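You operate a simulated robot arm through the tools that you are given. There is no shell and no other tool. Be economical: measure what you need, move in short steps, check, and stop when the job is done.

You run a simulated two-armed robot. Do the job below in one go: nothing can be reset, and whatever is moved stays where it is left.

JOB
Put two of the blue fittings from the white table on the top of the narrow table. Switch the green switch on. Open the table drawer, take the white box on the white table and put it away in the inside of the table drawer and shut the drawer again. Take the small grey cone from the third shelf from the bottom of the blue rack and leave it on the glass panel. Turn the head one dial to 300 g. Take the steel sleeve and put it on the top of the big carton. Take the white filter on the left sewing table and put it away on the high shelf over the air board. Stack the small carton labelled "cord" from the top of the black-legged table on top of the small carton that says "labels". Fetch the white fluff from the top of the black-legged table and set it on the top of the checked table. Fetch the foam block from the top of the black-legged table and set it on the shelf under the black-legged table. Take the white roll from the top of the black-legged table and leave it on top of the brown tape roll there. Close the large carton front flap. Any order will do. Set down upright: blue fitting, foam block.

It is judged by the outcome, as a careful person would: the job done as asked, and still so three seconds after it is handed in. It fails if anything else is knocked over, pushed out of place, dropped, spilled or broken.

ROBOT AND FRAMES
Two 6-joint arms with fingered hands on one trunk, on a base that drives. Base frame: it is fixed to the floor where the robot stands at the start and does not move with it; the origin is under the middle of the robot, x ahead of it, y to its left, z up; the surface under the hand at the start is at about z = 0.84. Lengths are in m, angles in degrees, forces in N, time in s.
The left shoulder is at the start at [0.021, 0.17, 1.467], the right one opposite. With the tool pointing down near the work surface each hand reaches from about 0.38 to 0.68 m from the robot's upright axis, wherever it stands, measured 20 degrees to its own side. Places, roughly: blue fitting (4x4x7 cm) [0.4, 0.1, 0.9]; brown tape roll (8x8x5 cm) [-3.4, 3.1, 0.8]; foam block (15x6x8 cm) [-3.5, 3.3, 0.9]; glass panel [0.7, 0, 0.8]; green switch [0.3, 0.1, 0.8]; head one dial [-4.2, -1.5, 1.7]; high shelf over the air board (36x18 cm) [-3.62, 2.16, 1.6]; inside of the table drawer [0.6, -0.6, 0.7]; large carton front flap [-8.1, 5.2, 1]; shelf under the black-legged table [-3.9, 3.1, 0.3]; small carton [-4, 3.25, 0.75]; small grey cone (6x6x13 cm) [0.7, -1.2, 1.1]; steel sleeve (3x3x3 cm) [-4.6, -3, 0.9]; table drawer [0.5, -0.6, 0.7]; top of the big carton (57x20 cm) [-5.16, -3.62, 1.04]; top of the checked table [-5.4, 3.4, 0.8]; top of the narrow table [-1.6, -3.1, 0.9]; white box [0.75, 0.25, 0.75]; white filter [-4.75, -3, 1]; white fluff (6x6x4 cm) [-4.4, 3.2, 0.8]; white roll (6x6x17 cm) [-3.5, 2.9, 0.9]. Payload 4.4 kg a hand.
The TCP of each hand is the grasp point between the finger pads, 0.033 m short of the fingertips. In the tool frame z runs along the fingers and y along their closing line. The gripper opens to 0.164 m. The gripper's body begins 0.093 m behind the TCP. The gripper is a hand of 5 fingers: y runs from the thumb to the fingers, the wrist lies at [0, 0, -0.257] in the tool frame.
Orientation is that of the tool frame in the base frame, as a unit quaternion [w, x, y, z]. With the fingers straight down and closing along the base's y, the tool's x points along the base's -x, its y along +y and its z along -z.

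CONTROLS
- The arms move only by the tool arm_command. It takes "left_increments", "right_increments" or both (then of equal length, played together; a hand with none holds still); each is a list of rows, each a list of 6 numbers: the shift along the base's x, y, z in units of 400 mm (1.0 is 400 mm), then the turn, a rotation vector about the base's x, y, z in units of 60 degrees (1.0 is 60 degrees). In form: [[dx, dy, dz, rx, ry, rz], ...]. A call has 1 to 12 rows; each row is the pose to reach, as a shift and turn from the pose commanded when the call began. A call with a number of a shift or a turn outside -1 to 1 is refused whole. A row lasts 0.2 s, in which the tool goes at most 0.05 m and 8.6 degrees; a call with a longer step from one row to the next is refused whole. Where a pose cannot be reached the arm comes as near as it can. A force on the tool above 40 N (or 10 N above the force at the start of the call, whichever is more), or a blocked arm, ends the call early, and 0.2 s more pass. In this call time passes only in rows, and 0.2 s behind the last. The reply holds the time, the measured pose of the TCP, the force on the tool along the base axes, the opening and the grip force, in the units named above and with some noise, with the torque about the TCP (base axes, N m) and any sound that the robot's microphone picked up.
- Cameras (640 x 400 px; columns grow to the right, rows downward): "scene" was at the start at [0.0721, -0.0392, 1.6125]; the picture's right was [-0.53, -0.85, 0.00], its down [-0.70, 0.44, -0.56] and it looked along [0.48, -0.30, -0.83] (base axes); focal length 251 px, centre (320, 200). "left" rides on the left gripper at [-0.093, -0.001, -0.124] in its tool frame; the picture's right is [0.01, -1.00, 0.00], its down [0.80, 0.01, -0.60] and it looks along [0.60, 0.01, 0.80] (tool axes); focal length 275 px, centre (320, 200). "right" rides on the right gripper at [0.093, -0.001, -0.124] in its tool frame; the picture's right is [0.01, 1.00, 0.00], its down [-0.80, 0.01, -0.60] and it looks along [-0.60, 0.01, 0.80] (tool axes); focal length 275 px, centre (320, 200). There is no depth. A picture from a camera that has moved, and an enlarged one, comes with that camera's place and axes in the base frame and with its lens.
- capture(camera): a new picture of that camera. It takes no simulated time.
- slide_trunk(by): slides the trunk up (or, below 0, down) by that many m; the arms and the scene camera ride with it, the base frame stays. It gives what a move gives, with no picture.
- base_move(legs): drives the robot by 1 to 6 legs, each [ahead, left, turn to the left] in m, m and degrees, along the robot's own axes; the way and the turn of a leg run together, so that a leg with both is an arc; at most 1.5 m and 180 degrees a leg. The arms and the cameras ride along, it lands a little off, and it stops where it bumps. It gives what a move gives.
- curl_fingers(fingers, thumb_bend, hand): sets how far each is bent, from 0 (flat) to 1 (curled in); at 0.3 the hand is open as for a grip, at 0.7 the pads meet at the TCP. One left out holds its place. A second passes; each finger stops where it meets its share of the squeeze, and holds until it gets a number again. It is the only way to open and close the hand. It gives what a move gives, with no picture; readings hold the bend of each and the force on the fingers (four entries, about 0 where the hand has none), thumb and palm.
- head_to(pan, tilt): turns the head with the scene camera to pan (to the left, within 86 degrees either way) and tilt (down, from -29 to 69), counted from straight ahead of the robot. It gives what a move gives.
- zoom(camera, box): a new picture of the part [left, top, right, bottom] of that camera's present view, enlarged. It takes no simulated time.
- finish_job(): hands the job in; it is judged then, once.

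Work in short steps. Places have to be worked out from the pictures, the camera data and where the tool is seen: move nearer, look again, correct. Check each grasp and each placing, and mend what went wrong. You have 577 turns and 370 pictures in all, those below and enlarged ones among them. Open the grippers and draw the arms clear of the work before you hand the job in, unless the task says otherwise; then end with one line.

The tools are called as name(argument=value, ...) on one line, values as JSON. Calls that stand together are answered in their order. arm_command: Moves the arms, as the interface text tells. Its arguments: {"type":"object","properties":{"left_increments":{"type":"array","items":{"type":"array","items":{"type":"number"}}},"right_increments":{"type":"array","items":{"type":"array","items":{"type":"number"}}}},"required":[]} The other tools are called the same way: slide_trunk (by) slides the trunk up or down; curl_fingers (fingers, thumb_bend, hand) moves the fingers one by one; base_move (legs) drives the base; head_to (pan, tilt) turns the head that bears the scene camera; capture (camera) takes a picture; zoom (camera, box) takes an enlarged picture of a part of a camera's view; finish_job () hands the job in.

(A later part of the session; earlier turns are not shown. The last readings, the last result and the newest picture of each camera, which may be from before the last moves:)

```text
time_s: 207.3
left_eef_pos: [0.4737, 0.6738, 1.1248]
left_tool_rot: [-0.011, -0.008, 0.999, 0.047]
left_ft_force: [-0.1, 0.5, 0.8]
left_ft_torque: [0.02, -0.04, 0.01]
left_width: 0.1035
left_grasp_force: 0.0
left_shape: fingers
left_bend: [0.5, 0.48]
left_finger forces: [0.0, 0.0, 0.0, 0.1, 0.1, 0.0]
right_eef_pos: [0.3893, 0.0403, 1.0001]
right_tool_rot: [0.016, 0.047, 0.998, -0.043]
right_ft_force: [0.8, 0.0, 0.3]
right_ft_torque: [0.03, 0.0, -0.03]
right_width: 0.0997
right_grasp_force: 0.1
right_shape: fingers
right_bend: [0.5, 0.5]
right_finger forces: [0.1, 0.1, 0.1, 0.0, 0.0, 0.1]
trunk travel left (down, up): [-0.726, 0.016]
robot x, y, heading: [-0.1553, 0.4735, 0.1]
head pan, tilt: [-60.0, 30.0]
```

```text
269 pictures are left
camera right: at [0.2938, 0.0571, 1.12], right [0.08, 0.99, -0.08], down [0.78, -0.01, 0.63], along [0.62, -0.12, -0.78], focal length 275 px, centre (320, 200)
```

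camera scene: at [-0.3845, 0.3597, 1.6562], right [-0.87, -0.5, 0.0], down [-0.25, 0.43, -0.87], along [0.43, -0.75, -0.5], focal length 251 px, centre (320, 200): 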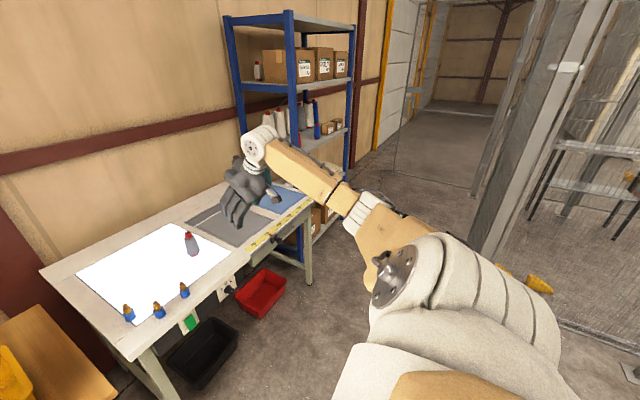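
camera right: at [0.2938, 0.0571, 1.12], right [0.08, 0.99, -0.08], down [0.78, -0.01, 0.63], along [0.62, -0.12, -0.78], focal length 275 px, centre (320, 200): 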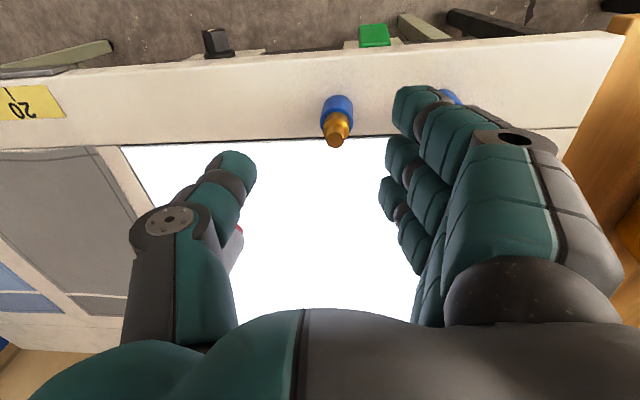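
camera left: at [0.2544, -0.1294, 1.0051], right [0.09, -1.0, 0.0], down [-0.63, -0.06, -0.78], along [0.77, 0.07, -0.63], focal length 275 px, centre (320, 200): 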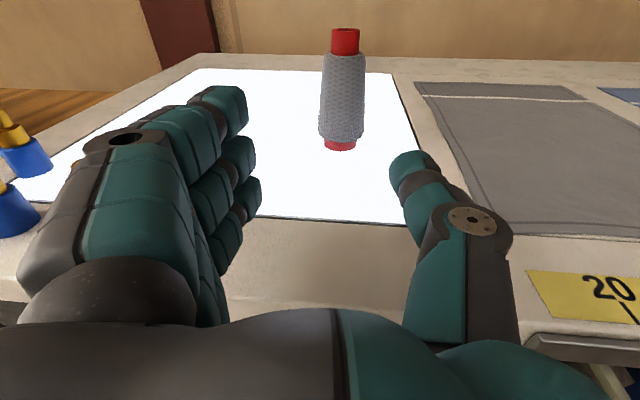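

Aligned at [0.389, 0.040]. I narrow the hand and descend to z≈0.887.

curl_fingers(hand="right", fingers=0.57, thumb_bend=0.56)

arm_command(right_increments=[[0.005, 0.005, -0.07, 0, 0, 0], [0.005, 0.005, -0.14, 0, 0, 0], [0.005, 0.005, -0.21, 0, 0, 0], [0.005, 0.005, -0.25, 0, 0, 0], [0.005, 0.005, -0.28, 0, 0, 0]])

capture(camera="right")

```text
time_s: 208.3
left_eef_pos: [0.474, 0.6739, 1.1259]
left_tool_rot: [-0.011, -0.007, 0.999, 0.047]
left_ft_force: [0.0, -0.3, 0.2]
left_ft_torque: [-0.02, 0.0, -0.01]
left_width: 0.1032
left_grasp_force: 0.0
left_shape: fingers
left_bend: [0.5, 0.48]
left_finger forces: [0.0, 0.0, 0.0, 0.0, 0.2, 0.0]
right_eef_pos: [0.3896, 0.0408, 1.0009]
right_tool_rot: [0.016, 0.047, 0.998, -0.043]
right_ft_force: [0.7, 0.1, 0.2]
right_ft_torque: [-0.01, -0.01, 0.0]
right_width: 0.0778
right_grasp_force: 0.0
right_shape: fingers
right_bend: [0.56, 0.56]
right_finger forces: [0.0, 0.0, 0.0, 0.0, 0.1, 0.1]
trunk travel left (down, up): [-0.726, 0.016]
robot x, y, heading: [-0.1584, 0.4725, 0.2]
head pan, tilt: [-60.0, 30.0]
```

```text
time_s: 209.5
left_eef_pos: [0.4744, 0.6739, 1.1253]
left_tool_rot: [-0.011, -0.008, 0.999, 0.047]
left_ft_force: [-0.5, -0.2, -0.4]
left_ft_torque: [-0.02, 0.0, -0.01]
left_width: 0.1033
left_grasp_force: 0.0
left_shape: fingers
left_bend: [0.5, 0.48]
left_finger forces: [0.0, 0.0, 0.1, 0.0, 0.0, 0.1]
right_eef_pos: [0.3905, 0.042, 0.887]
right_tool_rot: [0.016, 0.047, 0.998, -0.043]
right_ft_force: [0.1, 0.8, -0.1]
right_ft_torque: [0.02, -0.01, -0.01]
right_width: 0.0779
right_grasp_force: 0.1
right_shape: fingers
right_bend: [0.56, 0.56]
right_finger forces: [0.0, 0.0, 0.1, 0.1, 0.0, 0.1]
trunk travel left (down, up): [-0.726, 0.016]
robot x, y, heading: [-0.1564, 0.4721, 0.0]
head pan, tilt: [-60.0, 30.0]
```

```text
268 pictures are left
camera right: at [0.2959, 0.059, 1.0079], right [0.08, 0.99, -0.09], down [0.78, -0.01, 0.63], along [0.62, -0.12, -0.78], focal length 275 px, centre (320, 200)
```

right: 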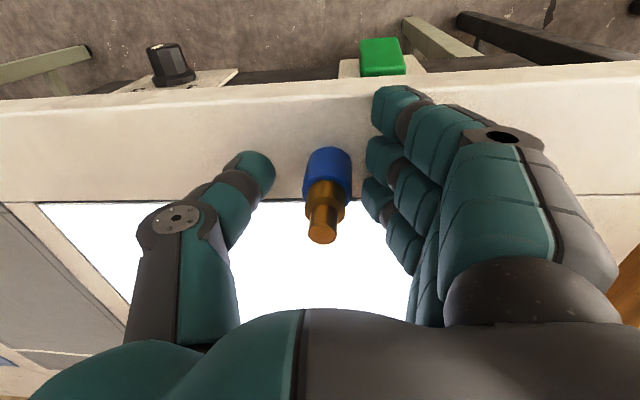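

Fitting is centred between the pads. I close and lift.

curl_fingers(hand="right", fingers=0.78, thumb_bend=0.78)

arm_command(right_increments=[[0, 0, 0.06, 0, 0, 0], [0, 0, 0.14, 0, 0, 0], [0, 0, 0.24, 0, 0, 0], [0, 0, 0.34, 0, 0, 0], [0, 0, 0.44, 0, 0, 0], [0, 0, 0.5, 0, 0, 0]])

capture(camera="right")

```text
time_s: 210.5
left_eef_pos: [0.4743, 0.674, 1.1259]
left_tool_rot: [-0.012, -0.007, 0.999, 0.046]
left_ft_force: [0.0, -0.6, 0.5]
left_ft_torque: [0.02, 0.02, 0.03]
left_width: 0.1032
left_grasp_force: 0.1
left_shape: fingers
left_bend: [0.5, 0.48]
left_finger forces: [0.0, 0.0, 0.0, 0.0, 0.1, 0.0]
right_eef_pos: [0.3919, 0.043, 0.8874]
right_tool_rot: [0.015, 0.047, 0.998, -0.042]
right_ft_force: [-0.5, -0.4, -2.2]
right_ft_torque: [0.0, 0.02, 0.01]
right_width: 0.0477
right_grasp_force: 36.0
right_shape: fingers
right_bend: [0.7, 0.67]
right_finger forces: [0.1, 0.0, 36.4, 0.0, 36.5, 0.0]
trunk travel left (down, up): [-0.726, 0.016]
robot x, y, heading: [-0.1571, 0.4715, 0.0]
head pan, tilt: [-60.0, 30.0]
```

```text
time_s: 211.9
left_eef_pos: [0.4746, 0.6731, 1.1254]
left_tool_rot: [-0.011, -0.007, 0.999, 0.047]
left_ft_force: [-0.6, 0.2, 0.5]
left_ft_torque: [0.0, 0.0, 0.0]
left_width: 0.1031
left_grasp_force: 0.1
left_shape: fingers
left_bend: [0.5, 0.48]
left_finger forces: [0.1, 0.0, 0.0, 0.1, 0.0, 0.0]
right_eef_pos: [0.3916, 0.0421, 1.0875]
right_tool_rot: [0.015, 0.046, 0.998, -0.043]
right_ft_force: [-0.1, 0.0, -0.8]
right_ft_torque: [-0.03, 0.0, -0.01]
right_width: 0.0476
right_grasp_force: 36.7
right_shape: fingers
right_bend: [0.7, 0.67]
right_finger forces: [0.1, 0.0, 36.3, 0.0, 36.3, 0.1]
trunk travel left (down, up): [-0.726, 0.016]
robot x, y, heading: [-0.1575, 0.4749, -0.4]
head pan, tilt: [-60.0, 30.0]
```

```text
267 pictures are left
camera right: at [0.2963, 0.0589, 1.2089], right [0.08, 0.99, -0.08], down [0.78, -0.01, 0.62], along [0.62, -0.12, -0.78], focal length 275 px, centre (320, 200)
```

right: 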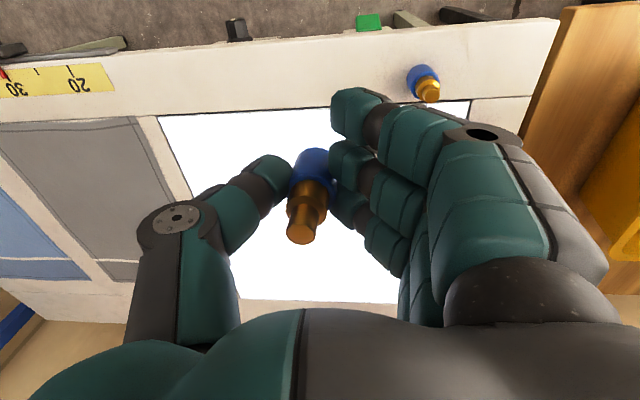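

Held firmly. Now the left hand goes over the middle fitting (≈[0.39, 0.142]).

base_move(legs=[[-0.088, -0.53, 0]])

capture(camera="left")

```text
time_s: 215.1
left_eef_pos: [0.3857, 0.1371, 1.126]
left_tool_rot: [-0.011, -0.005, 0.999, 0.047]
left_ft_force: [0.3, -0.6, -0.5]
left_ft_torque: [0.02, -0.01, 0.03]
left_width: 0.1033
left_grasp_force: 0.1
left_shape: fingers
left_bend: [0.5, 0.48]
left_finger forces: [0.1, 0.0, 0.0, 0.1, 0.0, 0.0]
right_eef_pos: [0.3019, -0.4943, 1.0878]
right_tool_rot: [0.015, 0.048, 0.998, -0.043]
right_ft_force: [-0.6, -0.3, -1.5]
right_ft_torque: [-0.01, 0.02, -0.03]
right_width: 0.0477
right_grasp_force: 36.2
right_shape: fingers
right_bend: [0.7, 0.67]
right_finger forces: [0.0, 0.1, 36.3, 0.0, 36.3, 0.1]
trunk travel left (down, up): [-0.726, 0.016]
robot x, y, heading: [-0.2439, -0.0577, -0.2]
head pan, tilt: [-60.0, 30.0]
```

```text
266 pictures are left
camera left: at [0.4807, 0.126, 1.2457], right [0.0, -1.0, -0.09], down [-0.79, -0.06, 0.61], along [-0.62, 0.07, -0.78], focal length 275 px, centre (320, 200)
```

left: 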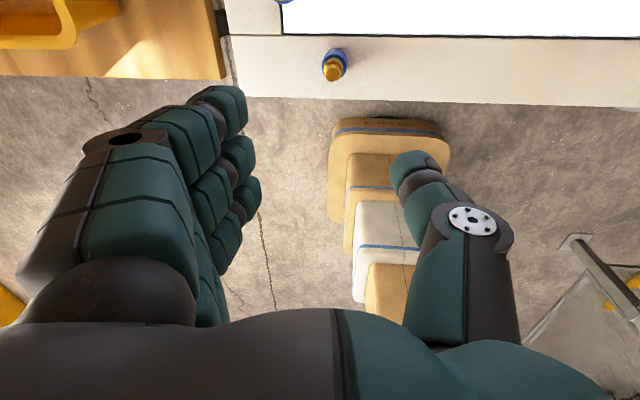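

I narrow the left hand and descend toward the fitting at ≈[0.400, 0.142].

curl_fingers(hand="left", fingers=0.57, thumb_bend=0.56)

arm_command(left_increments=[[0.02, 0.01, -0.1, 0, 0, 0], [0.03, 0.013, -0.2, 0, 0, 0], [0.03, 0.013, -0.3, 0, 0, 0], [0.03, 0.013, -0.4, 0, 0, 0]])

capture(camera="left")

```text
time_s: 216.1
left_eef_pos: [0.385, 0.1387, 1.1243]
left_tool_rot: [-0.011, -0.006, 0.999, 0.047]
left_ft_force: [-0.3, 0.5, 0.0]
left_ft_torque: [0.03, -0.02, 0.01]
left_width: 0.0779
left_grasp_force: 0.0
left_shape: fingers
left_bend: [0.56, 0.56]
left_finger forces: [0.0, 0.1, 0.0, 0.0, 0.0, 0.0]
right_eef_pos: [0.3006, -0.4926, 1.0879]
right_tool_rot: [0.015, 0.048, 0.998, -0.043]
right_ft_force: [1.0, 0.1, -0.7]
right_ft_torque: [0.01, 0.0, 0.0]
right_width: 0.0477
right_grasp_force: 36.5
right_shape: fingers
right_bend: [0.7, 0.67]
right_finger forces: [0.0, 0.0, 36.2, 0.1, 36.3, 0.1]
trunk travel left (down, up): [-0.726, 0.016]
robot x, y, heading: [-0.2448, -0.0615, -0.3]
head pan, tilt: [-60.0, 30.0]
```

```text
time_s: 217.1
left_eef_pos: [0.3992, 0.1438, 0.9644]
left_tool_rot: [-0.01, -0.006, 0.999, 0.047]
left_ft_force: [1.2, -0.9, 0.3]
left_ft_torque: [0.0, 0.02, 0.0]
left_width: 0.0776
left_grasp_force: 0.0
left_shape: fingers
left_bend: [0.56, 0.56]
left_finger forces: [0.0, 0.0, 0.1, 0.0, 0.1, 0.1]
right_eef_pos: [0.3016, -0.4926, 1.0871]
right_tool_rot: [0.016, 0.049, 0.998, -0.043]
right_ft_force: [-0.2, -0.3, -1.2]
right_ft_torque: [-0.02, 0.01, -0.04]
right_width: 0.0476
right_grasp_force: 36.6
right_shape: fingers
right_bend: [0.7, 0.67]
right_finger forces: [0.1, 0.0, 36.3, 0.0, 36.3, 0.0]
trunk travel left (down, up): [-0.726, 0.016]
robot x, y, heading: [-0.2473, -0.0609, -0.4]
head pan, tilt: [-60.0, 30.0]
```

```text
265 pictures are left
camera left: at [0.4932, 0.1319, 1.0845], right [0.0, -1.0, -0.09], down [-0.79, -0.06, 0.61], along [-0.62, 0.07, -0.78], focal length 275 px, centre (320, 200)
```

left: 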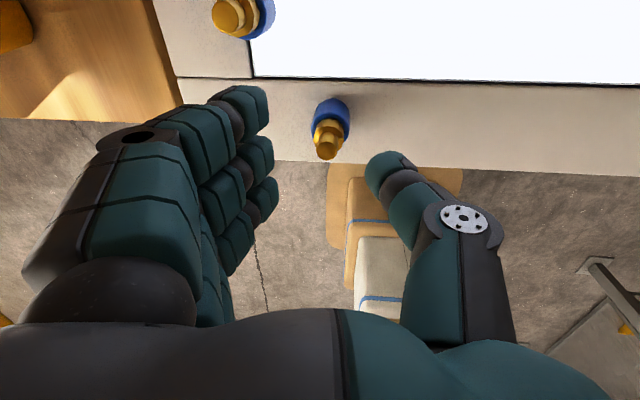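

Well aligned; I finish the descent and close.

arm_command(left_increments=[[0.01, 0, -0.06, 0, 0, 0], [0.01, 0, -0.12, 0, 0, 0], [0.01, 0, -0.17, 0, 0, 0], [0.01, 0, -0.19, 0, 0, 0]])

curl_fingers(hand="left", fingers=0.78, thumb_bend=0.78)

arm_command(left_increments=[[0, 0, 0.06, 0, 0, 0], [0, 0, 0.14, 0, 0, 0], [0, 0, 0.24, 0, 0, 0], [0, 0, 0.34, 0, 0, 0], [0, 0, 0.44, 0, 0, 0], [0, 0, 0.5, 0, 0, 0]])

capture(camera="left")

```text
time_s: 218.1
left_eef_pos: [0.3891, 0.1477, 0.9099]
left_tool_rot: [-0.01, -0.006, 0.999, 0.047]
left_ft_force: [-0.2, 0.5, -0.5]
left_ft_torque: [0.0, -0.02, 0.02]
left_width: 0.0779
left_grasp_force: 0.1
left_shape: fingers
left_bend: [0.56, 0.56]
left_finger forces: [0.1, 0.0, 0.0, 0.0, 0.0, 0.0]
left hand out of reach, approached as far as the arm can: row 2, 3, 4
right_eef_pos: [0.3014, -0.493, 1.0883]
right_tool_rot: [0.015, 0.048, 0.998, -0.043]
right_ft_force: [0.3, 0.4, -1.5]
right_ft_torque: [0.01, 0.02, 0.06]
right_width: 0.0475
right_grasp_force: 36.6
right_shape: fingers
right_bend: [0.7, 0.67]
right_finger forces: [0.0, 0.1, 36.3, 0.1, 36.2, 0.1]
trunk travel left (down, up): [-0.726, 0.016]
robot x, y, heading: [-0.2461, -0.0614, -0.1]
head pan, tilt: [-60.0, 30.0]
```

```text
time_s: 219.1
left_eef_pos: [0.39, 0.1488, 0.9084]
left_tool_rot: [-0.012, -0.006, 0.999, 0.048]
left_ft_force: [1.3, 0.1, -1.2]
left_ft_torque: [0.02, -0.02, 0.0]
left_width: 0.0404
left_grasp_force: 34.3
left_shape: fingers
left_bend: [0.74, 0.68]
left_finger forces: [0.0, 34.8, 0.0, 0.0, 34.5, 0.1]
right_eef_pos: [0.3012, -0.4924, 1.0878]
right_tool_rot: [0.016, 0.05, 0.998, -0.042]
right_ft_force: [0.0, 0.2, -0.7]
right_ft_torque: [-0.03, 0.01, 0.01]
right_width: 0.0476
right_grasp_force: 35.9
right_shape: fingers
right_bend: [0.7, 0.67]
right_finger forces: [0.0, 0.0, 36.4, 0.0, 36.3, 0.0]
trunk travel left (down, up): [-0.726, 0.016]
robot x, y, heading: [-0.2469, -0.0627, -0.2]
head pan, tilt: [-60.0, 30.0]
```

```text
time_s: 220.4
left_eef_pos: [0.3888, 0.1493, 1.1108]
left_tool_rot: [-0.011, -0.006, 0.999, 0.047]
left_ft_force: [0.0, -0.7, -1.1]
left_ft_torque: [0.0, 0.02, -0.01]
left_width: 0.0401
left_grasp_force: 34.8
left_shape: fingers
left_bend: [0.74, 0.68]
left_finger forces: [0.0, 34.7, 0.1, 0.0, 34.5, 0.1]
right_eef_pos: [0.3004, -0.4924, 1.0878]
right_tool_rot: [0.015, 0.049, 0.998, -0.043]
right_ft_force: [-0.3, 0.9, -0.6]
right_ft_torque: [-0.01, 0.01, 0.01]
right_width: 0.0477
right_grasp_force: 36.6
right_shape: fingers
right_bend: [0.7, 0.67]
right_finger forces: [0.1, 0.0, 36.2, 0.1, 36.3, 0.1]
trunk travel left (down, up): [-0.726, 0.016]
robot x, y, heading: [-0.2463, -0.0626, -0.1]
head pan, tilt: [-60.0, 30.0]
```

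```text
264 pictures are left
camera left: at [0.4838, 0.1368, 1.231], right [0.0, -1.0, -0.09], down [-0.79, -0.06, 0.61], along [-0.62, 0.07, -0.78], focal length 275 px, centre (320, 200)
```

left: 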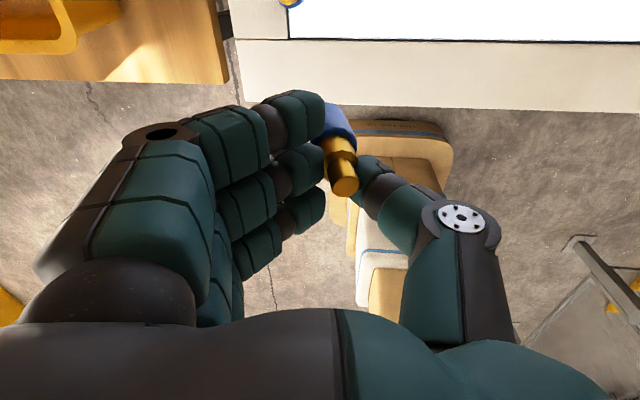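

Both fittings are held. I back up 0.5 m, turn right to face -y, and look for the route.

base_move(legs=[[-0.5, 0, 0], [0, 0, -90]])

head_to(pan=0, tilt=15)

capture(camera="scene")

head_to(pan=-70, tilt=15)

capture(camera="scene")

```text
time_s: 227.2
left_eef_pos: [-0.5333, -0.6925, 1.1096]
left_tool_rot: [0.025, 0.698, 0.714, 0.041]
left_ft_force: [0.1, 0.1, -0.5]
left_ft_torque: [-0.02, 0.04, 0.02]
left_width: 0.0402
left_grasp_force: 33.6
left_shape: fingers
left_bend: [0.74, 0.68]
left_finger forces: [0.0, 33.3, 0.1, 0.1, 33.8, 0.1]
right_eef_pos: [-1.1771, -0.612, 1.0888]
right_tool_rot: [-0.018, 0.736, 0.676, -0.042]
right_ft_force: [0.5, 0.2, -0.5]
right_ft_torque: [0.0, 0.02, 0.01]
right_width: 0.0475
right_grasp_force: 35.9
right_shape: fingers
right_bend: [0.7, 0.67]
right_finger forces: [0.0, 0.1, 36.0, 0.0, 36.1, 0.0]
trunk travel left (down, up): [-0.726, 0.016]
robot x, y, heading: [-0.7516, -0.0579, -89.6]
head pan, tilt: [-60.0, 30.0]
```

```text
time_s: 228.5
left_eef_pos: [-0.534, -0.6923, 1.1108]
left_tool_rot: [0.025, 0.697, 0.715, 0.041]
left_ft_force: [0.5, 0.3, -1.1]
left_ft_torque: [0.03, -0.01, 0.01]
left_width: 0.04
left_grasp_force: 33.8
left_shape: fingers
left_bend: [0.74, 0.68]
left_finger forces: [0.0, 33.3, 0.1, 0.1, 33.6, 0.1]
right_eef_pos: [-1.1764, -0.6128, 1.0875]
right_tool_rot: [-0.018, 0.736, 0.676, -0.041]
right_ft_force: [-0.1, 0.0, -0.8]
right_ft_torque: [0.01, -0.01, 0.0]
right_width: 0.0474
right_grasp_force: 36.6
right_shape: fingers
right_bend: [0.7, 0.67]
right_finger forces: [0.0, 0.0, 35.9, 0.0, 36.1, 0.0]
trunk travel left (down, up): [-0.726, 0.016]
robot x, y, heading: [-0.7521, -0.0608, -89.6]
head pan, tilt: [0.0, 15.0]
```

```text
263 pictures are left
camera scene: at [-0.749, -0.1643, 1.6804], right [-1.0, -0.01, 0.0], down [0.0, 0.26, -0.97], along [0.01, -0.97, -0.26], focal length 251 px, centre (320, 200)
```

scene: 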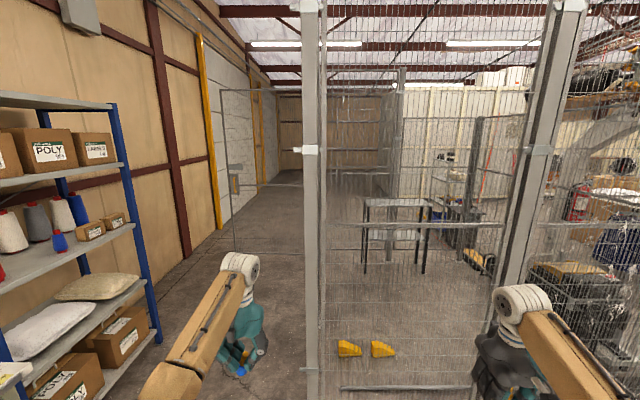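

```text
time_s: 229.9
left_eef_pos: [-0.5333, -0.6933, 1.1106]
left_tool_rot: [0.025, 0.698, 0.714, 0.04]
left_ft_force: [-1.2, 0.2, -1.1]
left_ft_torque: [0.01, -0.02, -0.05]
left_width: 0.0399
left_grasp_force: 33.8
left_shape: fingers
left_bend: [0.74, 0.68]
left_finger forces: [0.0, 33.3, 0.0, 0.0, 33.7, 0.1]
right_eef_pos: [-1.1768, -0.6123, 1.0877]
right_tool_rot: [-0.019, 0.736, 0.675, -0.041]
right_ft_force: [-0.3, 0.3, -0.1]
right_ft_torque: [-0.01, 0.04, 0.01]
right_width: 0.0475
right_grasp_force: 36.1
right_shape: fingers
right_bend: [0.7, 0.67]
right_finger forces: [0.0, 0.1, 36.0, 0.1, 36.2, 0.0]
trunk travel left (down, up): [-0.726, 0.016]
robot x, y, heading: [-0.747, -0.0606, -89.7]
head pan, tilt: [-70.0, 15.0]
```

```text
262 pictures are left
camera scene: at [-0.8372, -0.1036, 1.6805], right [-0.35, 0.94, 0.0], down [0.24, 0.09, -0.97], along [-0.9, -0.34, -0.26], focal length 251 px, centre (320, 200)
```

scene: 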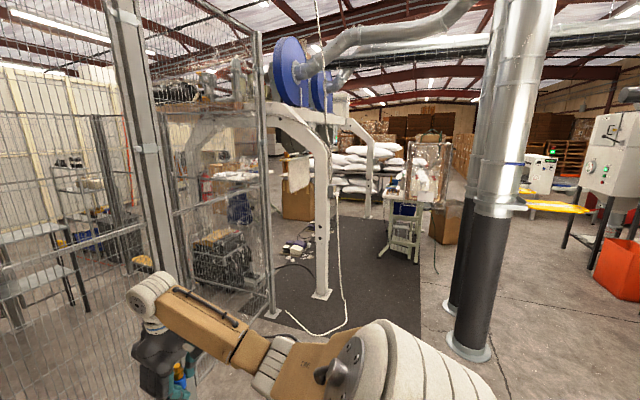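

There's a fence at y≈-1.45; the narrow table is behind it. I turn to face -x and advance to look for the opening at the far end.

base_move(legs=[[0, 0, -90], [1.2, 0, 0]])

head_to(pan=20, tilt=12)

capture(camera="scene")

head_to(pan=75, tilt=12)

capture(camera="scene")

```text
time_s: 239.8
left_eef_pos: [-2.5819, -0.2614, 1.1103]
left_tool_rot: [0.047, 0.999, 0.005, 0.01]
left_ft_force: [-0.4, 1.0, 0.0]
left_ft_torque: [0.0, -0.03, 0.01]
left_width: 0.0304
left_grasp_force: 0.0
left_shape: fingers
left_bend: [0.77, 0.72]
left_finger forces: [0.0, 0.0, 0.0, 0.0, 0.0, 0.1]
right_eef_pos: [-2.4945, 0.3793, 1.0878]
right_tool_rot: [-0.043, 0.998, -0.05, -0.016]
right_ft_force: [0.0, 0.0, -1.1]
right_ft_torque: [0.04, -0.04, -0.02]
right_width: 0.0478
right_grasp_force: 36.1
right_shape: fingers
right_bend: [0.7, 0.67]
right_finger forces: [0.0, 0.0, 35.9, 0.0, 35.9, 0.0]
trunk travel left (down, up): [-0.726, 0.016]
robot x, y, heading: [-1.9478, -0.0523, 179.5]
head pan, tilt: [-70.0, 15.0]
```

```text
time_s: 241.5
left_eef_pos: [-2.5822, -0.263, 1.1105]
left_tool_rot: [0.047, 0.999, 0.006, 0.011]
left_ft_force: [0.0, -0.1, -0.5]
left_ft_torque: [0.0, 0.01, 0.03]
left_width: 0.0303
left_grasp_force: 0.2
left_shape: fingers
left_bend: [0.77, 0.72]
left_finger forces: [0.1, 0.0, 0.1, 0.0, 0.0, 0.0]
right_eef_pos: [-2.4931, 0.3791, 1.0872]
right_tool_rot: [-0.043, 0.998, -0.05, -0.015]
right_ft_force: [0.4, 0.5, -0.2]
right_ft_torque: [-0.05, 0.01, 0.01]
right_width: 0.0476
right_grasp_force: 35.7
right_shape: fingers
right_bend: [0.7, 0.67]
right_finger forces: [0.1, 0.1, 35.9, 0.0, 35.9, 0.1]
trunk travel left (down, up): [-0.726, 0.016]
robot x, y, heading: [-1.9464, -0.0519, 179.5]
head pan, tilt: [20.0, 12.0]
```

```text
261 pictures are left
camera scene: at [-2.0439, -0.0858, 1.6854], right [-0.34, 0.94, 0.0], down [0.2, 0.07, -0.98], along [-0.92, -0.33, -0.21], focal length 251 px, centre (320, 200)
```

scene: 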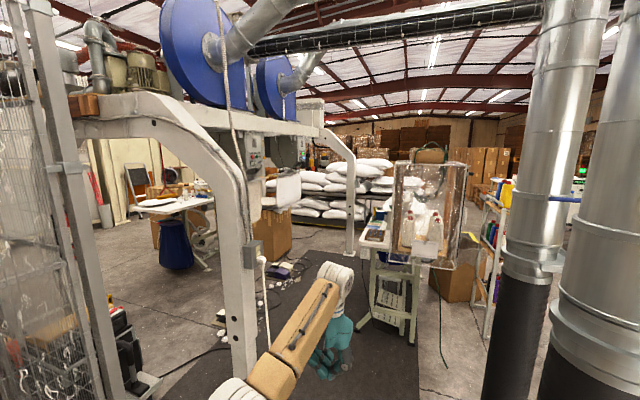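

```text
time_s: 242.7
left_eef_pos: [-2.5824, -0.2626, 1.1112]
left_tool_rot: [0.047, 0.999, 0.004, 0.01]
left_ft_force: [0.3, 0.2, -0.3]
left_ft_torque: [-0.01, -0.02, 0.02]
left_width: 0.0301
left_grasp_force: 0.0
left_shape: fingers
left_bend: [0.77, 0.72]
left_finger forces: [0.0, 0.0, 0.0, 0.0, 0.0, 0.0]
right_eef_pos: [-2.4918, 0.3797, 1.0882]
right_tool_rot: [-0.043, 0.998, -0.05, -0.015]
right_ft_force: [-0.1, 0.1, 0.1]
right_ft_torque: [0.0, -0.01, -0.02]
right_width: 0.0476
right_grasp_force: 35.5
right_shape: fingers
right_bend: [0.7, 0.67]
right_finger forces: [0.1, 0.1, 35.9, 0.0, 35.9, 0.0]
trunk travel left (down, up): [-0.726, 0.016]
robot x, y, heading: [-1.9452, -0.0549, 179.3]
head pan, tilt: [75.0, 12.0]
```

```text
260 pictures are left
camera scene: at [-1.9808, -0.1444, 1.6854], right [-0.96, 0.27, 0.0], down [0.06, 0.2, -0.98], along [-0.26, -0.94, -0.21], focal length 251 px, centre (320, 200)
```

scene: 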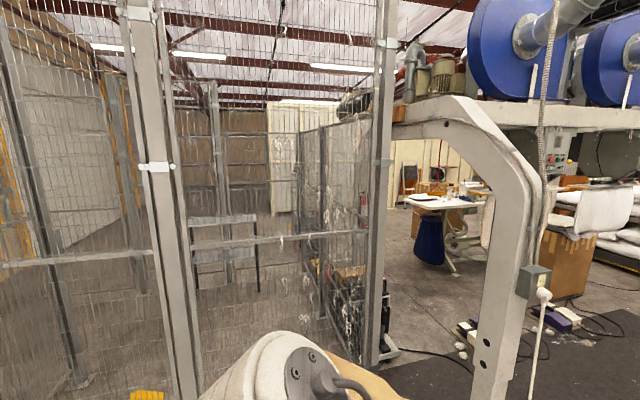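

The left hand's fitting was lost during the last drive. I look down for it on the floor behind/around.

capture(camera="left")

head_to(pan=60, tilt=60)

capture(camera="scene")

```text
259 pictures are left
camera left: at [-2.6781, -0.251, 1.2307], right [0.0, 1.0, -0.09], down [0.79, 0.05, 0.61], along [0.62, -0.08, -0.78], focal length 275 px, centre (320, 200)
```

left: 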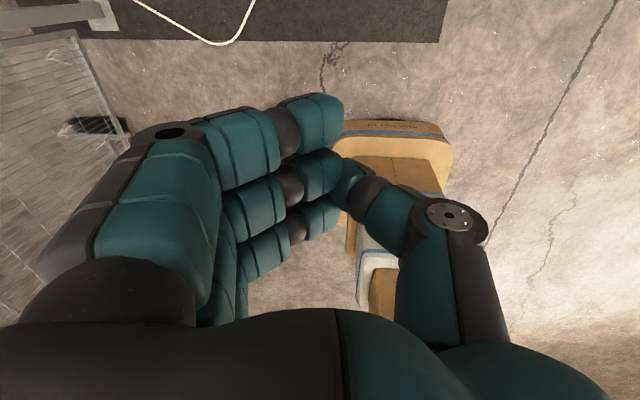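

```text
time_s: 243.9
left_eef_pos: [-2.5821, -0.2618, 1.1102]
left_tool_rot: [0.047, 0.999, 0.005, 0.011]
left_ft_force: [0.6, 0.3, -0.8]
left_ft_torque: [-0.01, 0.03, -0.01]
left_width: 0.0305
left_grasp_force: 0.0
left_shape: fingers
left_bend: [0.77, 0.72]
left_finger forces: [0.0, 0.1, 0.0, 0.1, 0.1, 0.0]
right_eef_pos: [-2.4924, 0.3784, 1.0875]
right_tool_rot: [-0.043, 0.998, -0.05, -0.016]
right_ft_force: [-0.5, -0.9, -0.7]
right_ft_torque: [-0.02, 0.06, 0.02]
right_width: 0.0473
right_grasp_force: 35.7
right_shape: fingers
right_bend: [0.7, 0.67]
right_finger forces: [0.1, 0.0, 35.8, 0.0, 36.0, 0.0]
trunk travel left (down, up): [-0.726, 0.016]
robot x, y, heading: [-1.948, -0.056, 179.5]
head pan, tilt: [60.0, 60.0]
```

```text
258 pictures are left
camera scene: at [-1.9897, -0.1121, 1.6143], right [-0.86, 0.51, 0.0], down [0.44, 0.75, -0.5], along [-0.25, -0.43, -0.87], focal length 251 px, centre (320, 200)
```

scene: 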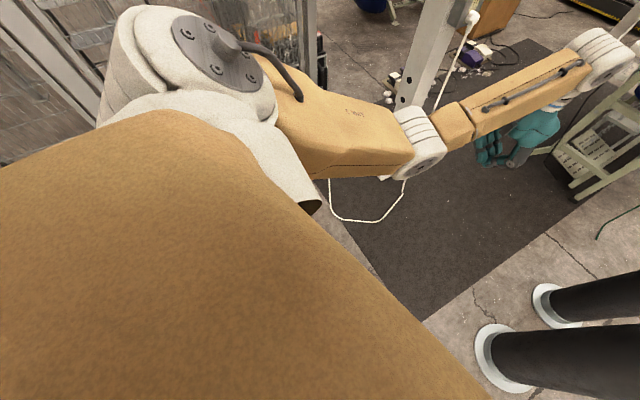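

Not here. I turn around (left) to look back along the path.

base_move(legs=[[0, 0, 120]])

head_to(pan=0, tilt=40)

capture(camera="scene")

head_to(pan=60, tilt=40)

capture(camera="scene")

```text
time_s: 249.3
left_eef_pos: [-1.4448, -0.497, 1.1098]
left_tool_rot: [0.014, 0.493, 0.869, 0.046]
left_ft_force: [-0.1, -0.2, -0.9]
left_ft_torque: [-0.03, -0.01, 0.01]
left_width: 0.0302
left_grasp_force: 0.1
left_shape: fingers
left_bend: [0.77, 0.72]
left_finger forces: [0.0, 0.1, 0.0, 0.0, 0.1, 0.0]
right_eef_pos: [-2.0442, -0.7445, 1.0888]
right_tool_rot: [-0.008, 0.539, 0.841, -0.044]
right_ft_force: [-0.6, 0.8, 0.2]
right_ft_torque: [0.01, -0.04, 0.02]
right_width: 0.0475
right_grasp_force: 35.2
right_shape: fingers
right_bend: [0.7, 0.67]
right_finger forces: [0.0, 0.0, 35.6, 0.1, 35.5, 0.0]
trunk travel left (down, up): [-0.726, 0.016]
robot x, y, heading: [-1.9513, -0.0571, -59.8]
head pan, tilt: [60.0, 60.0]
```

```text
time_s: 250.6
left_eef_pos: [-1.4441, -0.4975, 1.1087]
left_tool_rot: [0.014, 0.493, 0.869, 0.046]
left_ft_force: [-0.1, 1.3, -1.1]
left_ft_torque: [0.03, -0.05, 0.01]
left_width: 0.0302
left_grasp_force: 0.0
left_shape: fingers
left_bend: [0.77, 0.72]
left_finger forces: [0.1, 0.1, 0.1, 0.1, 0.1, 0.0]
right_eef_pos: [-2.043, -0.7444, 1.0885]
right_tool_rot: [-0.008, 0.539, 0.841, -0.044]
right_ft_force: [-0.4, -0.5, -0.1]
right_ft_torque: [0.01, 0.01, -0.02]
right_width: 0.0473
right_grasp_force: 35.2
right_shape: fingers
right_bend: [0.7, 0.67]
right_finger forces: [0.1, 0.0, 35.6, 0.0, 35.6, 0.1]
trunk travel left (down, up): [-0.726, 0.016]
robot x, y, heading: [-1.9506, -0.0535, -59.9]
head pan, tilt: [0.0, 40.0]
```

```text
257 pictures are left
camera scene: at [-1.8974, -0.1377, 1.6409], right [-0.86, -0.5, 0.0], down [-0.32, 0.56, -0.77], along [0.38, -0.66, -0.64], focal length 251 px, centre (320, 200)
```

scene: 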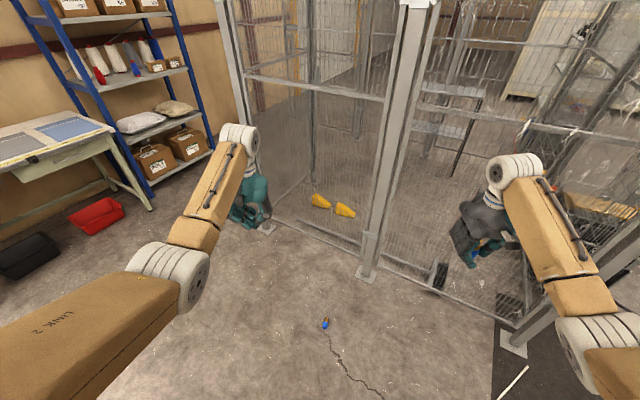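

```text
time_s: 251.9
left_eef_pos: [-1.4435, -0.4967, 1.1106]
left_tool_rot: [0.013, 0.492, 0.869, 0.045]
left_ft_force: [0.6, -0.5, 0.4]
left_ft_torque: [-0.02, -0.01, -0.01]
left_width: 0.0304
left_grasp_force: 0.2
left_shape: fingers
left_bend: [0.77, 0.72]
left_finger forces: [0.1, 0.0, 0.0, 0.0, 0.0, 0.0]
right_eef_pos: [-2.0439, -0.7438, 1.0877]
right_tool_rot: [-0.008, 0.539, 0.841, -0.045]
right_ft_force: [0.1, 0.4, -0.4]
right_ft_torque: [0.01, 0.0, -0.02]
right_width: 0.0473
right_grasp_force: 35.2
right_shape: fingers
right_bend: [0.7, 0.67]
right_finger forces: [0.1, 0.0, 35.6, 0.0, 35.6, 0.1]
trunk travel left (down, up): [-0.726, 0.016]
robot x, y, heading: [-1.9457, -0.0535, -60.1]
head pan, tilt: [60.0, 40.0]
```

```text
256 pictures are left
camera scene: at [-1.8551, -0.0642, 1.6409], right [0.0, -1.0, 0.0], down [-0.64, 0.0, -0.77], along [0.77, 0.0, -0.64], focal length 251 px, centre (320, 200)
```

scene: 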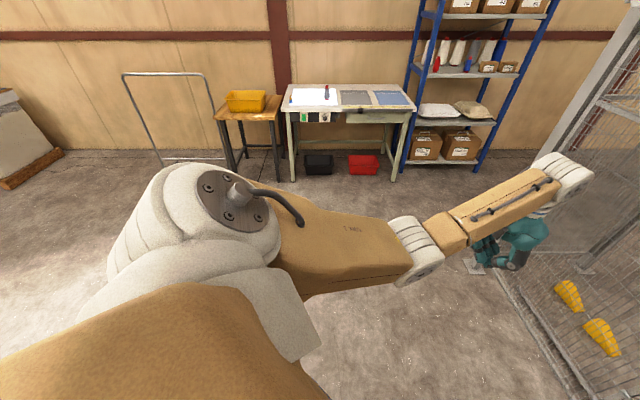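

Found it on the floor near [-1.575, -0.77]. I zoom to see how it lies.

head_to(pan=0, tilt=50)

capture(camera="scene")

zoom(camera="scene", box=[295, 250, 359, 290])

```text
time_s: 253.2
left_eef_pos: [-1.4446, -0.4968, 1.11]
left_tool_rot: [0.014, 0.492, 0.869, 0.046]
left_ft_force: [0.0, 0.0, 0.4]
left_ft_torque: [0.0, 0.04, -0.01]
left_width: 0.0303
left_grasp_force: 0.1
left_shape: fingers
left_bend: [0.77, 0.72]
left_finger forces: [0.0, 0.0, 0.0, 0.0, 0.0, 0.1]
right_eef_pos: [-2.0433, -0.7443, 1.0872]
right_tool_rot: [-0.008, 0.539, 0.841, -0.045]
right_ft_force: [0.2, -0.2, -0.4]
right_ft_torque: [0.0, 0.0, -0.02]
right_width: 0.0472
right_grasp_force: 36.1
right_shape: fingers
right_bend: [0.7, 0.67]
right_finger forces: [0.0, 0.1, 35.7, 0.0, 35.6, 0.0]
trunk travel left (down, up): [-0.726, 0.016]
robot x, y, heading: [-1.9449, -0.0526, -59.8]
head pan, tilt: [0.0, 50.0]
```

```text
255 pictures are left
camera scene: at [-1.9014, -0.1308, 1.6268], right [-0.86, -0.5, 0.0], down [-0.38, 0.66, -0.64], along [0.32, -0.56, -0.77], focal length 251 px, centre (320, 200)
```

scene: 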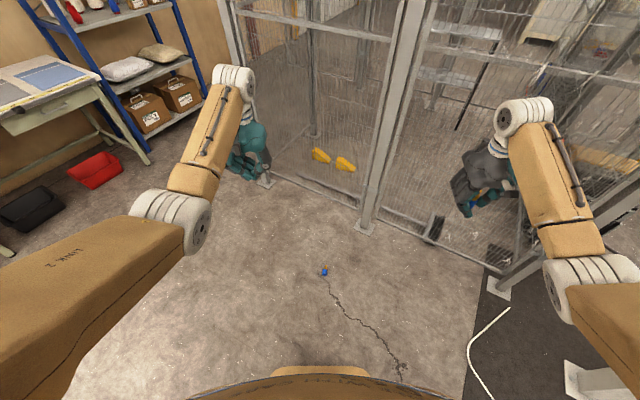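

```text
10.00 times, centred on (327, 270) of scene
camera zoom: at [-1.9014, -0.1308, 1.6268], right [-0.86, -0.5, 0.0], down [-0.38, 0.66, -0.64], along [0.32, -0.56, -0.77], focal length 2514 px, centre (250, -500)
```

zoom: 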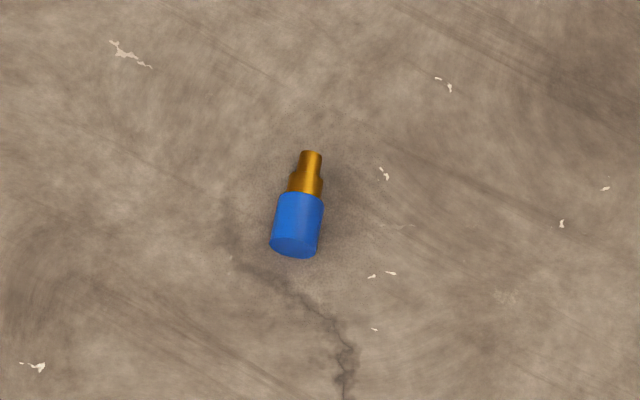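

It lies with its top pointing away from me, so a downward grasp and then pitching the hand forward will stand it upright. I align the base (heading -72.5°) so the left hand is above it.

base_move(legs=[[0.146, -0.107, 0], [0, 0, -12.5]])

curl_fingers(hand="left", fingers=0.5, thumb_bend=0.5)

slide_trunk(by=-0.4)

capture(camera="left")

capture(camera="scene")

```text
time_s: 255.5
left_eef_pos: [-1.5719, -0.7698, 1.1107]
left_tool_rot: [0.019, 0.583, 0.811, 0.045]
left_ft_force: [0.9, -0.2, 0.5]
left_ft_torque: [0.01, -0.02, -0.01]
left_width: 0.0306
left_grasp_force: 0.1
left_shape: fingers
left_bend: [0.77, 0.72]
left_finger forces: [0.0, 0.0, 0.1, 0.0, 0.0, 0.0]
right_eef_pos: [-2.2087, -0.885, 1.088]
right_tool_rot: [-0.011, 0.627, 0.778, -0.045]
right_ft_force: [0.5, 0.6, -1.2]
right_ft_torque: [0.01, 0.01, -0.01]
right_width: 0.0474
right_grasp_force: 36.3
right_shape: fingers
right_bend: [0.7, 0.67]
right_finger forces: [0.1, 0.0, 35.6, 0.1, 35.7, 0.0]
trunk travel left (down, up): [-0.726, 0.016]
robot x, y, heading: [-1.9642, -0.228, -72.2]
head pan, tilt: [0.0, 50.0]
```

```text
time_s: 256.5
left_eef_pos: [-1.5704, -0.7701, 1.1105]
left_tool_rot: [0.019, 0.583, 0.811, 0.045]
left_ft_force: [0.1, -1.3, 0.4]
left_ft_torque: [-0.02, -0.04, -0.01]
left_width: 0.0981
left_grasp_force: 0.1
left_shape: fingers
left_bend: [0.5, 0.5]
left_finger forces: [0.0, 0.0, 0.1, 0.1, 0.0, 0.0]
right_eef_pos: [-2.2084, -0.8843, 1.0877]
right_tool_rot: [-0.013, 0.626, 0.778, -0.044]
right_ft_force: [-0.2, 0.1, -1.4]
right_ft_torque: [0.02, -0.01, 0.0]
right_width: 0.0475
right_grasp_force: 36.0
right_shape: fingers
right_bend: [0.7, 0.67]
right_finger forces: [0.1, 0.0, 35.6, 0.0, 35.8, 0.0]
trunk travel left (down, up): [-0.726, 0.016]
robot x, y, heading: [-1.9654, -0.2315, -72.5]
head pan, tilt: [0.0, 50.0]
```

```text
time_s: 260.3
left_eef_pos: [-1.5736, -0.7671, 0.6803]
left_tool_rot: [0.0, 0.584, 0.81, 0.059]
left_ft_force: [-0.2, 0.2, 0.2]
left_ft_torque: [-0.02, -0.02, 0.02]
left_width: 0.0986
left_grasp_force: 0.0
left_shape: fingers
left_bend: [0.5, 0.5]
left_finger forces: [0.0, 0.1, 0.0, 0.0, 0.1, 0.0]
right_eef_pos: [-2.2101, -0.8848, 0.6887]
right_tool_rot: [-0.012, 0.626, 0.778, -0.045]
right_ft_force: [1.1, -0.9, 0.2]
right_ft_torque: [0.01, 0.0, 0.03]
right_width: 0.0473
right_grasp_force: 35.9
right_shape: fingers
right_bend: [0.7, 0.67]
right_finger forces: [0.1, 0.1, 35.7, 0.0, 35.8, 0.0]
trunk travel left (down, up): [-0.326, 0.416]
robot x, y, heading: [-1.9688, -0.2317, -72.3]
head pan, tilt: [0.0, 50.0]
```

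```text
253 pictures are left
camera left: at [-1.5532, -0.8666, 0.7964], right [-0.95, -0.3, -0.09], down [-0.29, 0.7, 0.65], along [-0.13, 0.64, -0.75], focal length 275 px, centre (320, 200)
```

left: 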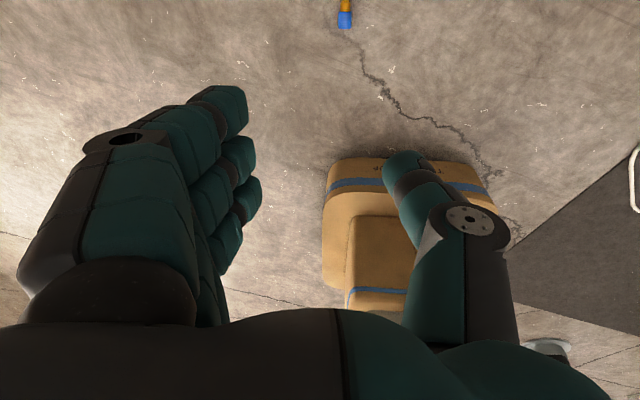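

```text
252 pictures are left
camera scene: at [-1.9279, -0.3496, 1.2253], right [-0.95, -0.3, 0.0], down [-0.23, 0.73, -0.64], along [0.19, -0.61, -0.77], focal length 251 px, centre (320, 200)
```

scene: 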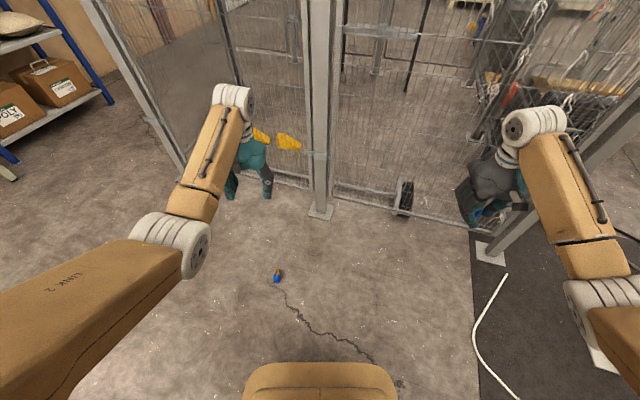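

Aligned. I lower the trunk the rest of the way and look.

slide_trunk(by=-0.32)

arm_command(left_increments=[[0, 0, -0.1, 0, 0, 0], [0, 0, -0.2, 0, 0, 0], [0, 0, -0.3, 0, 0, 0], [0, 0, -0.4, 0, 0, 0], [0, 0, -0.5, 0, 0, 0]])

capture(camera="left")

```text
time_s: 263.5
left_eef_pos: [-1.6009, -0.6777, 0.1643]
left_tool_rot: [-0.15, 0.578, 0.784, 0.169]
left_ft_force: [0.0, 0.7, -0.4]
left_ft_torque: [-0.01, 0.06, -0.02]
left_width: 0.0987
left_grasp_force: 0.0
left_shape: fingers
left_bend: [0.5, 0.5]
left_finger forces: [0.1, 0.0, 0.1, 0.0, 0.1, 0.0]
right_eef_pos: [-2.2101, -0.8848, 0.3684]
right_tool_rot: [-0.011, 0.626, 0.778, -0.044]
right_ft_force: [0.1, -0.4, -0.6]
right_ft_torque: [0.0, -0.02, -0.02]
right_width: 0.0471
right_grasp_force: 35.4
right_shape: fingers
right_bend: [0.7, 0.67]
right_finger forces: [0.1, 0.0, 35.8, 0.1, 35.7, 0.0]
trunk travel left (down, up): [-0.006, 0.736]
robot x, y, heading: [-1.9688, -0.233, -72.2]
head pan, tilt: [0.0, 50.0]
```

```text
time_s: 264.3
left_eef_pos: [-1.6019, -0.6907, 0.0522]
left_tool_rot: [-0.143, 0.578, 0.787, 0.163]
left_ft_force: [-2.5, -4.9, 16.7]
left_ft_torque: [-0.39, -1.01, -0.35]
left_width: 0.0993
left_grasp_force: 8.6
left_shape: fingers
left_bend: [0.5, 0.5]
left_finger forces: [16.5, 0.1, 0.0, 0.0, 0.1, 0.0]
left hand out of reach, approached as far as the arm can: row 4
right_eef_pos: [-2.2095, -0.8844, 0.3679]
right_tool_rot: [-0.01, 0.627, 0.778, -0.044]
right_ft_force: [-0.9, -0.2, -0.7]
right_ft_torque: [0.03, -0.04, 0.02]
right_width: 0.0472
right_grasp_force: 35.8
right_shape: fingers
right_bend: [0.7, 0.67]
right_finger forces: [0.0, 0.0, 35.8, 0.1, 35.8, 0.0]
trunk travel left (down, up): [-0.006, 0.736]
robot x, y, heading: [-1.9675, -0.233, -72.4]
head pan, tilt: [0.0, 50.0]
stopped in row 4 (left hand): the force on the tool passed its limit at 46 N (the readings are from after the stop); the commanded pose is now the measured one
```

```text
251 pictures are left
camera left: at [-1.5709, -0.8233, 0.1249], right [-0.96, -0.27, -0.09], down [-0.2, 0.44, 0.88], along [-0.2, 0.86, -0.47], focal length 275 px, centre (320, 200)
```

left: 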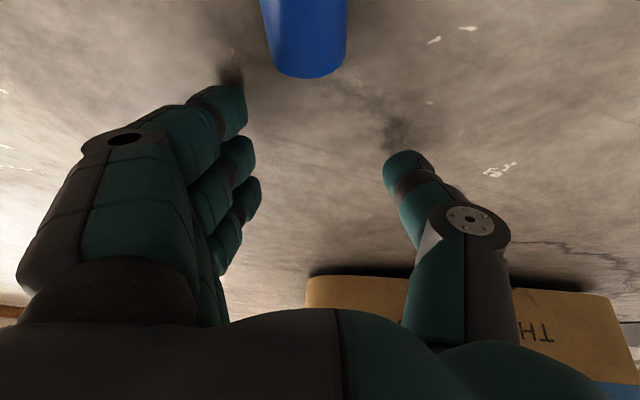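

It reaches the floor; I need 8.5 cm further forward. I raise slightly and move the base forward.

arm_command(left_increments=[[0, 0, 0.04, 0, 0, 0]])

base_move(legs=[[0.08, 0, 0]])

capture(camera="left")

```text
time_s: 264.7
left_eef_pos: [-1.6016, -0.6856, 0.0639]
left_tool_rot: [-0.147, 0.576, 0.787, 0.166]
left_ft_force: [-0.1, 0.6, -0.5]
left_ft_torque: [-0.01, -0.01, -0.01]
left_width: 0.0991
left_grasp_force: 0.0
left_shape: fingers
left_bend: [0.5, 0.5]
left_finger forces: [0.1, 0.1, 0.0, 0.2, 0.0, 0.0]
right_eef_pos: [-2.209, -0.8849, 0.3668]
right_tool_rot: [-0.013, 0.627, 0.777, -0.044]
right_ft_force: [-0.3, -0.3, 0.6]
right_ft_torque: [0.0, -0.01, 0.0]
right_width: 0.0472
right_grasp_force: 35.9
right_shape: fingers
right_bend: [0.7, 0.67]
right_finger forces: [0.0, 0.1, 35.8, 0.0, 35.8, 0.0]
trunk travel left (down, up): [-0.006, 0.736]
robot x, y, heading: [-1.9698, -0.2293, -72.1]
head pan, tilt: [0.0, 50.0]
```

```text
time_s: 265.8
left_eef_pos: [-1.5766, -0.7633, 0.0638]
left_tool_rot: [-0.147, 0.576, 0.787, 0.166]
left_ft_force: [1.0, -0.1, -0.2]
left_ft_torque: [-0.01, -0.04, -0.03]
left_width: 0.0995
left_grasp_force: 0.0
left_shape: fingers
left_bend: [0.5, 0.5]
left_finger forces: [0.0, 0.0, 0.0, 0.0, 0.0, 0.0]
right_eef_pos: [-2.1846, -0.9625, 0.3669]
right_tool_rot: [-0.013, 0.627, 0.778, -0.044]
right_ft_force: [-0.1, -0.2, -1.0]
right_ft_torque: [-0.05, -0.03, -0.02]
right_width: 0.0471
right_grasp_force: 35.7
right_shape: fingers
right_bend: [0.7, 0.67]
right_finger forces: [0.0, 0.1, 35.8, 0.0, 35.8, 0.1]
trunk travel left (down, up): [-0.006, 0.736]
robot x, y, heading: [-1.9428, -0.3093, -72.1]
head pan, tilt: [0.0, 50.0]
```

```text
250 pictures are left
camera left: at [-1.5462, -0.8961, 0.1362], right [-0.96, -0.27, -0.09], down [-0.2, 0.43, 0.88], along [-0.2, 0.86, -0.47], focal length 275 px, centre (320, 200)
```

left: 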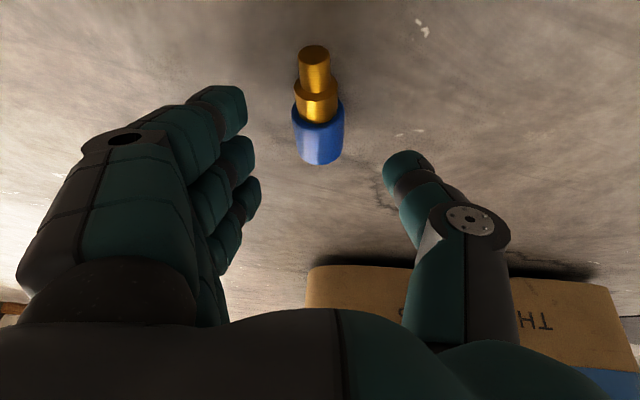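

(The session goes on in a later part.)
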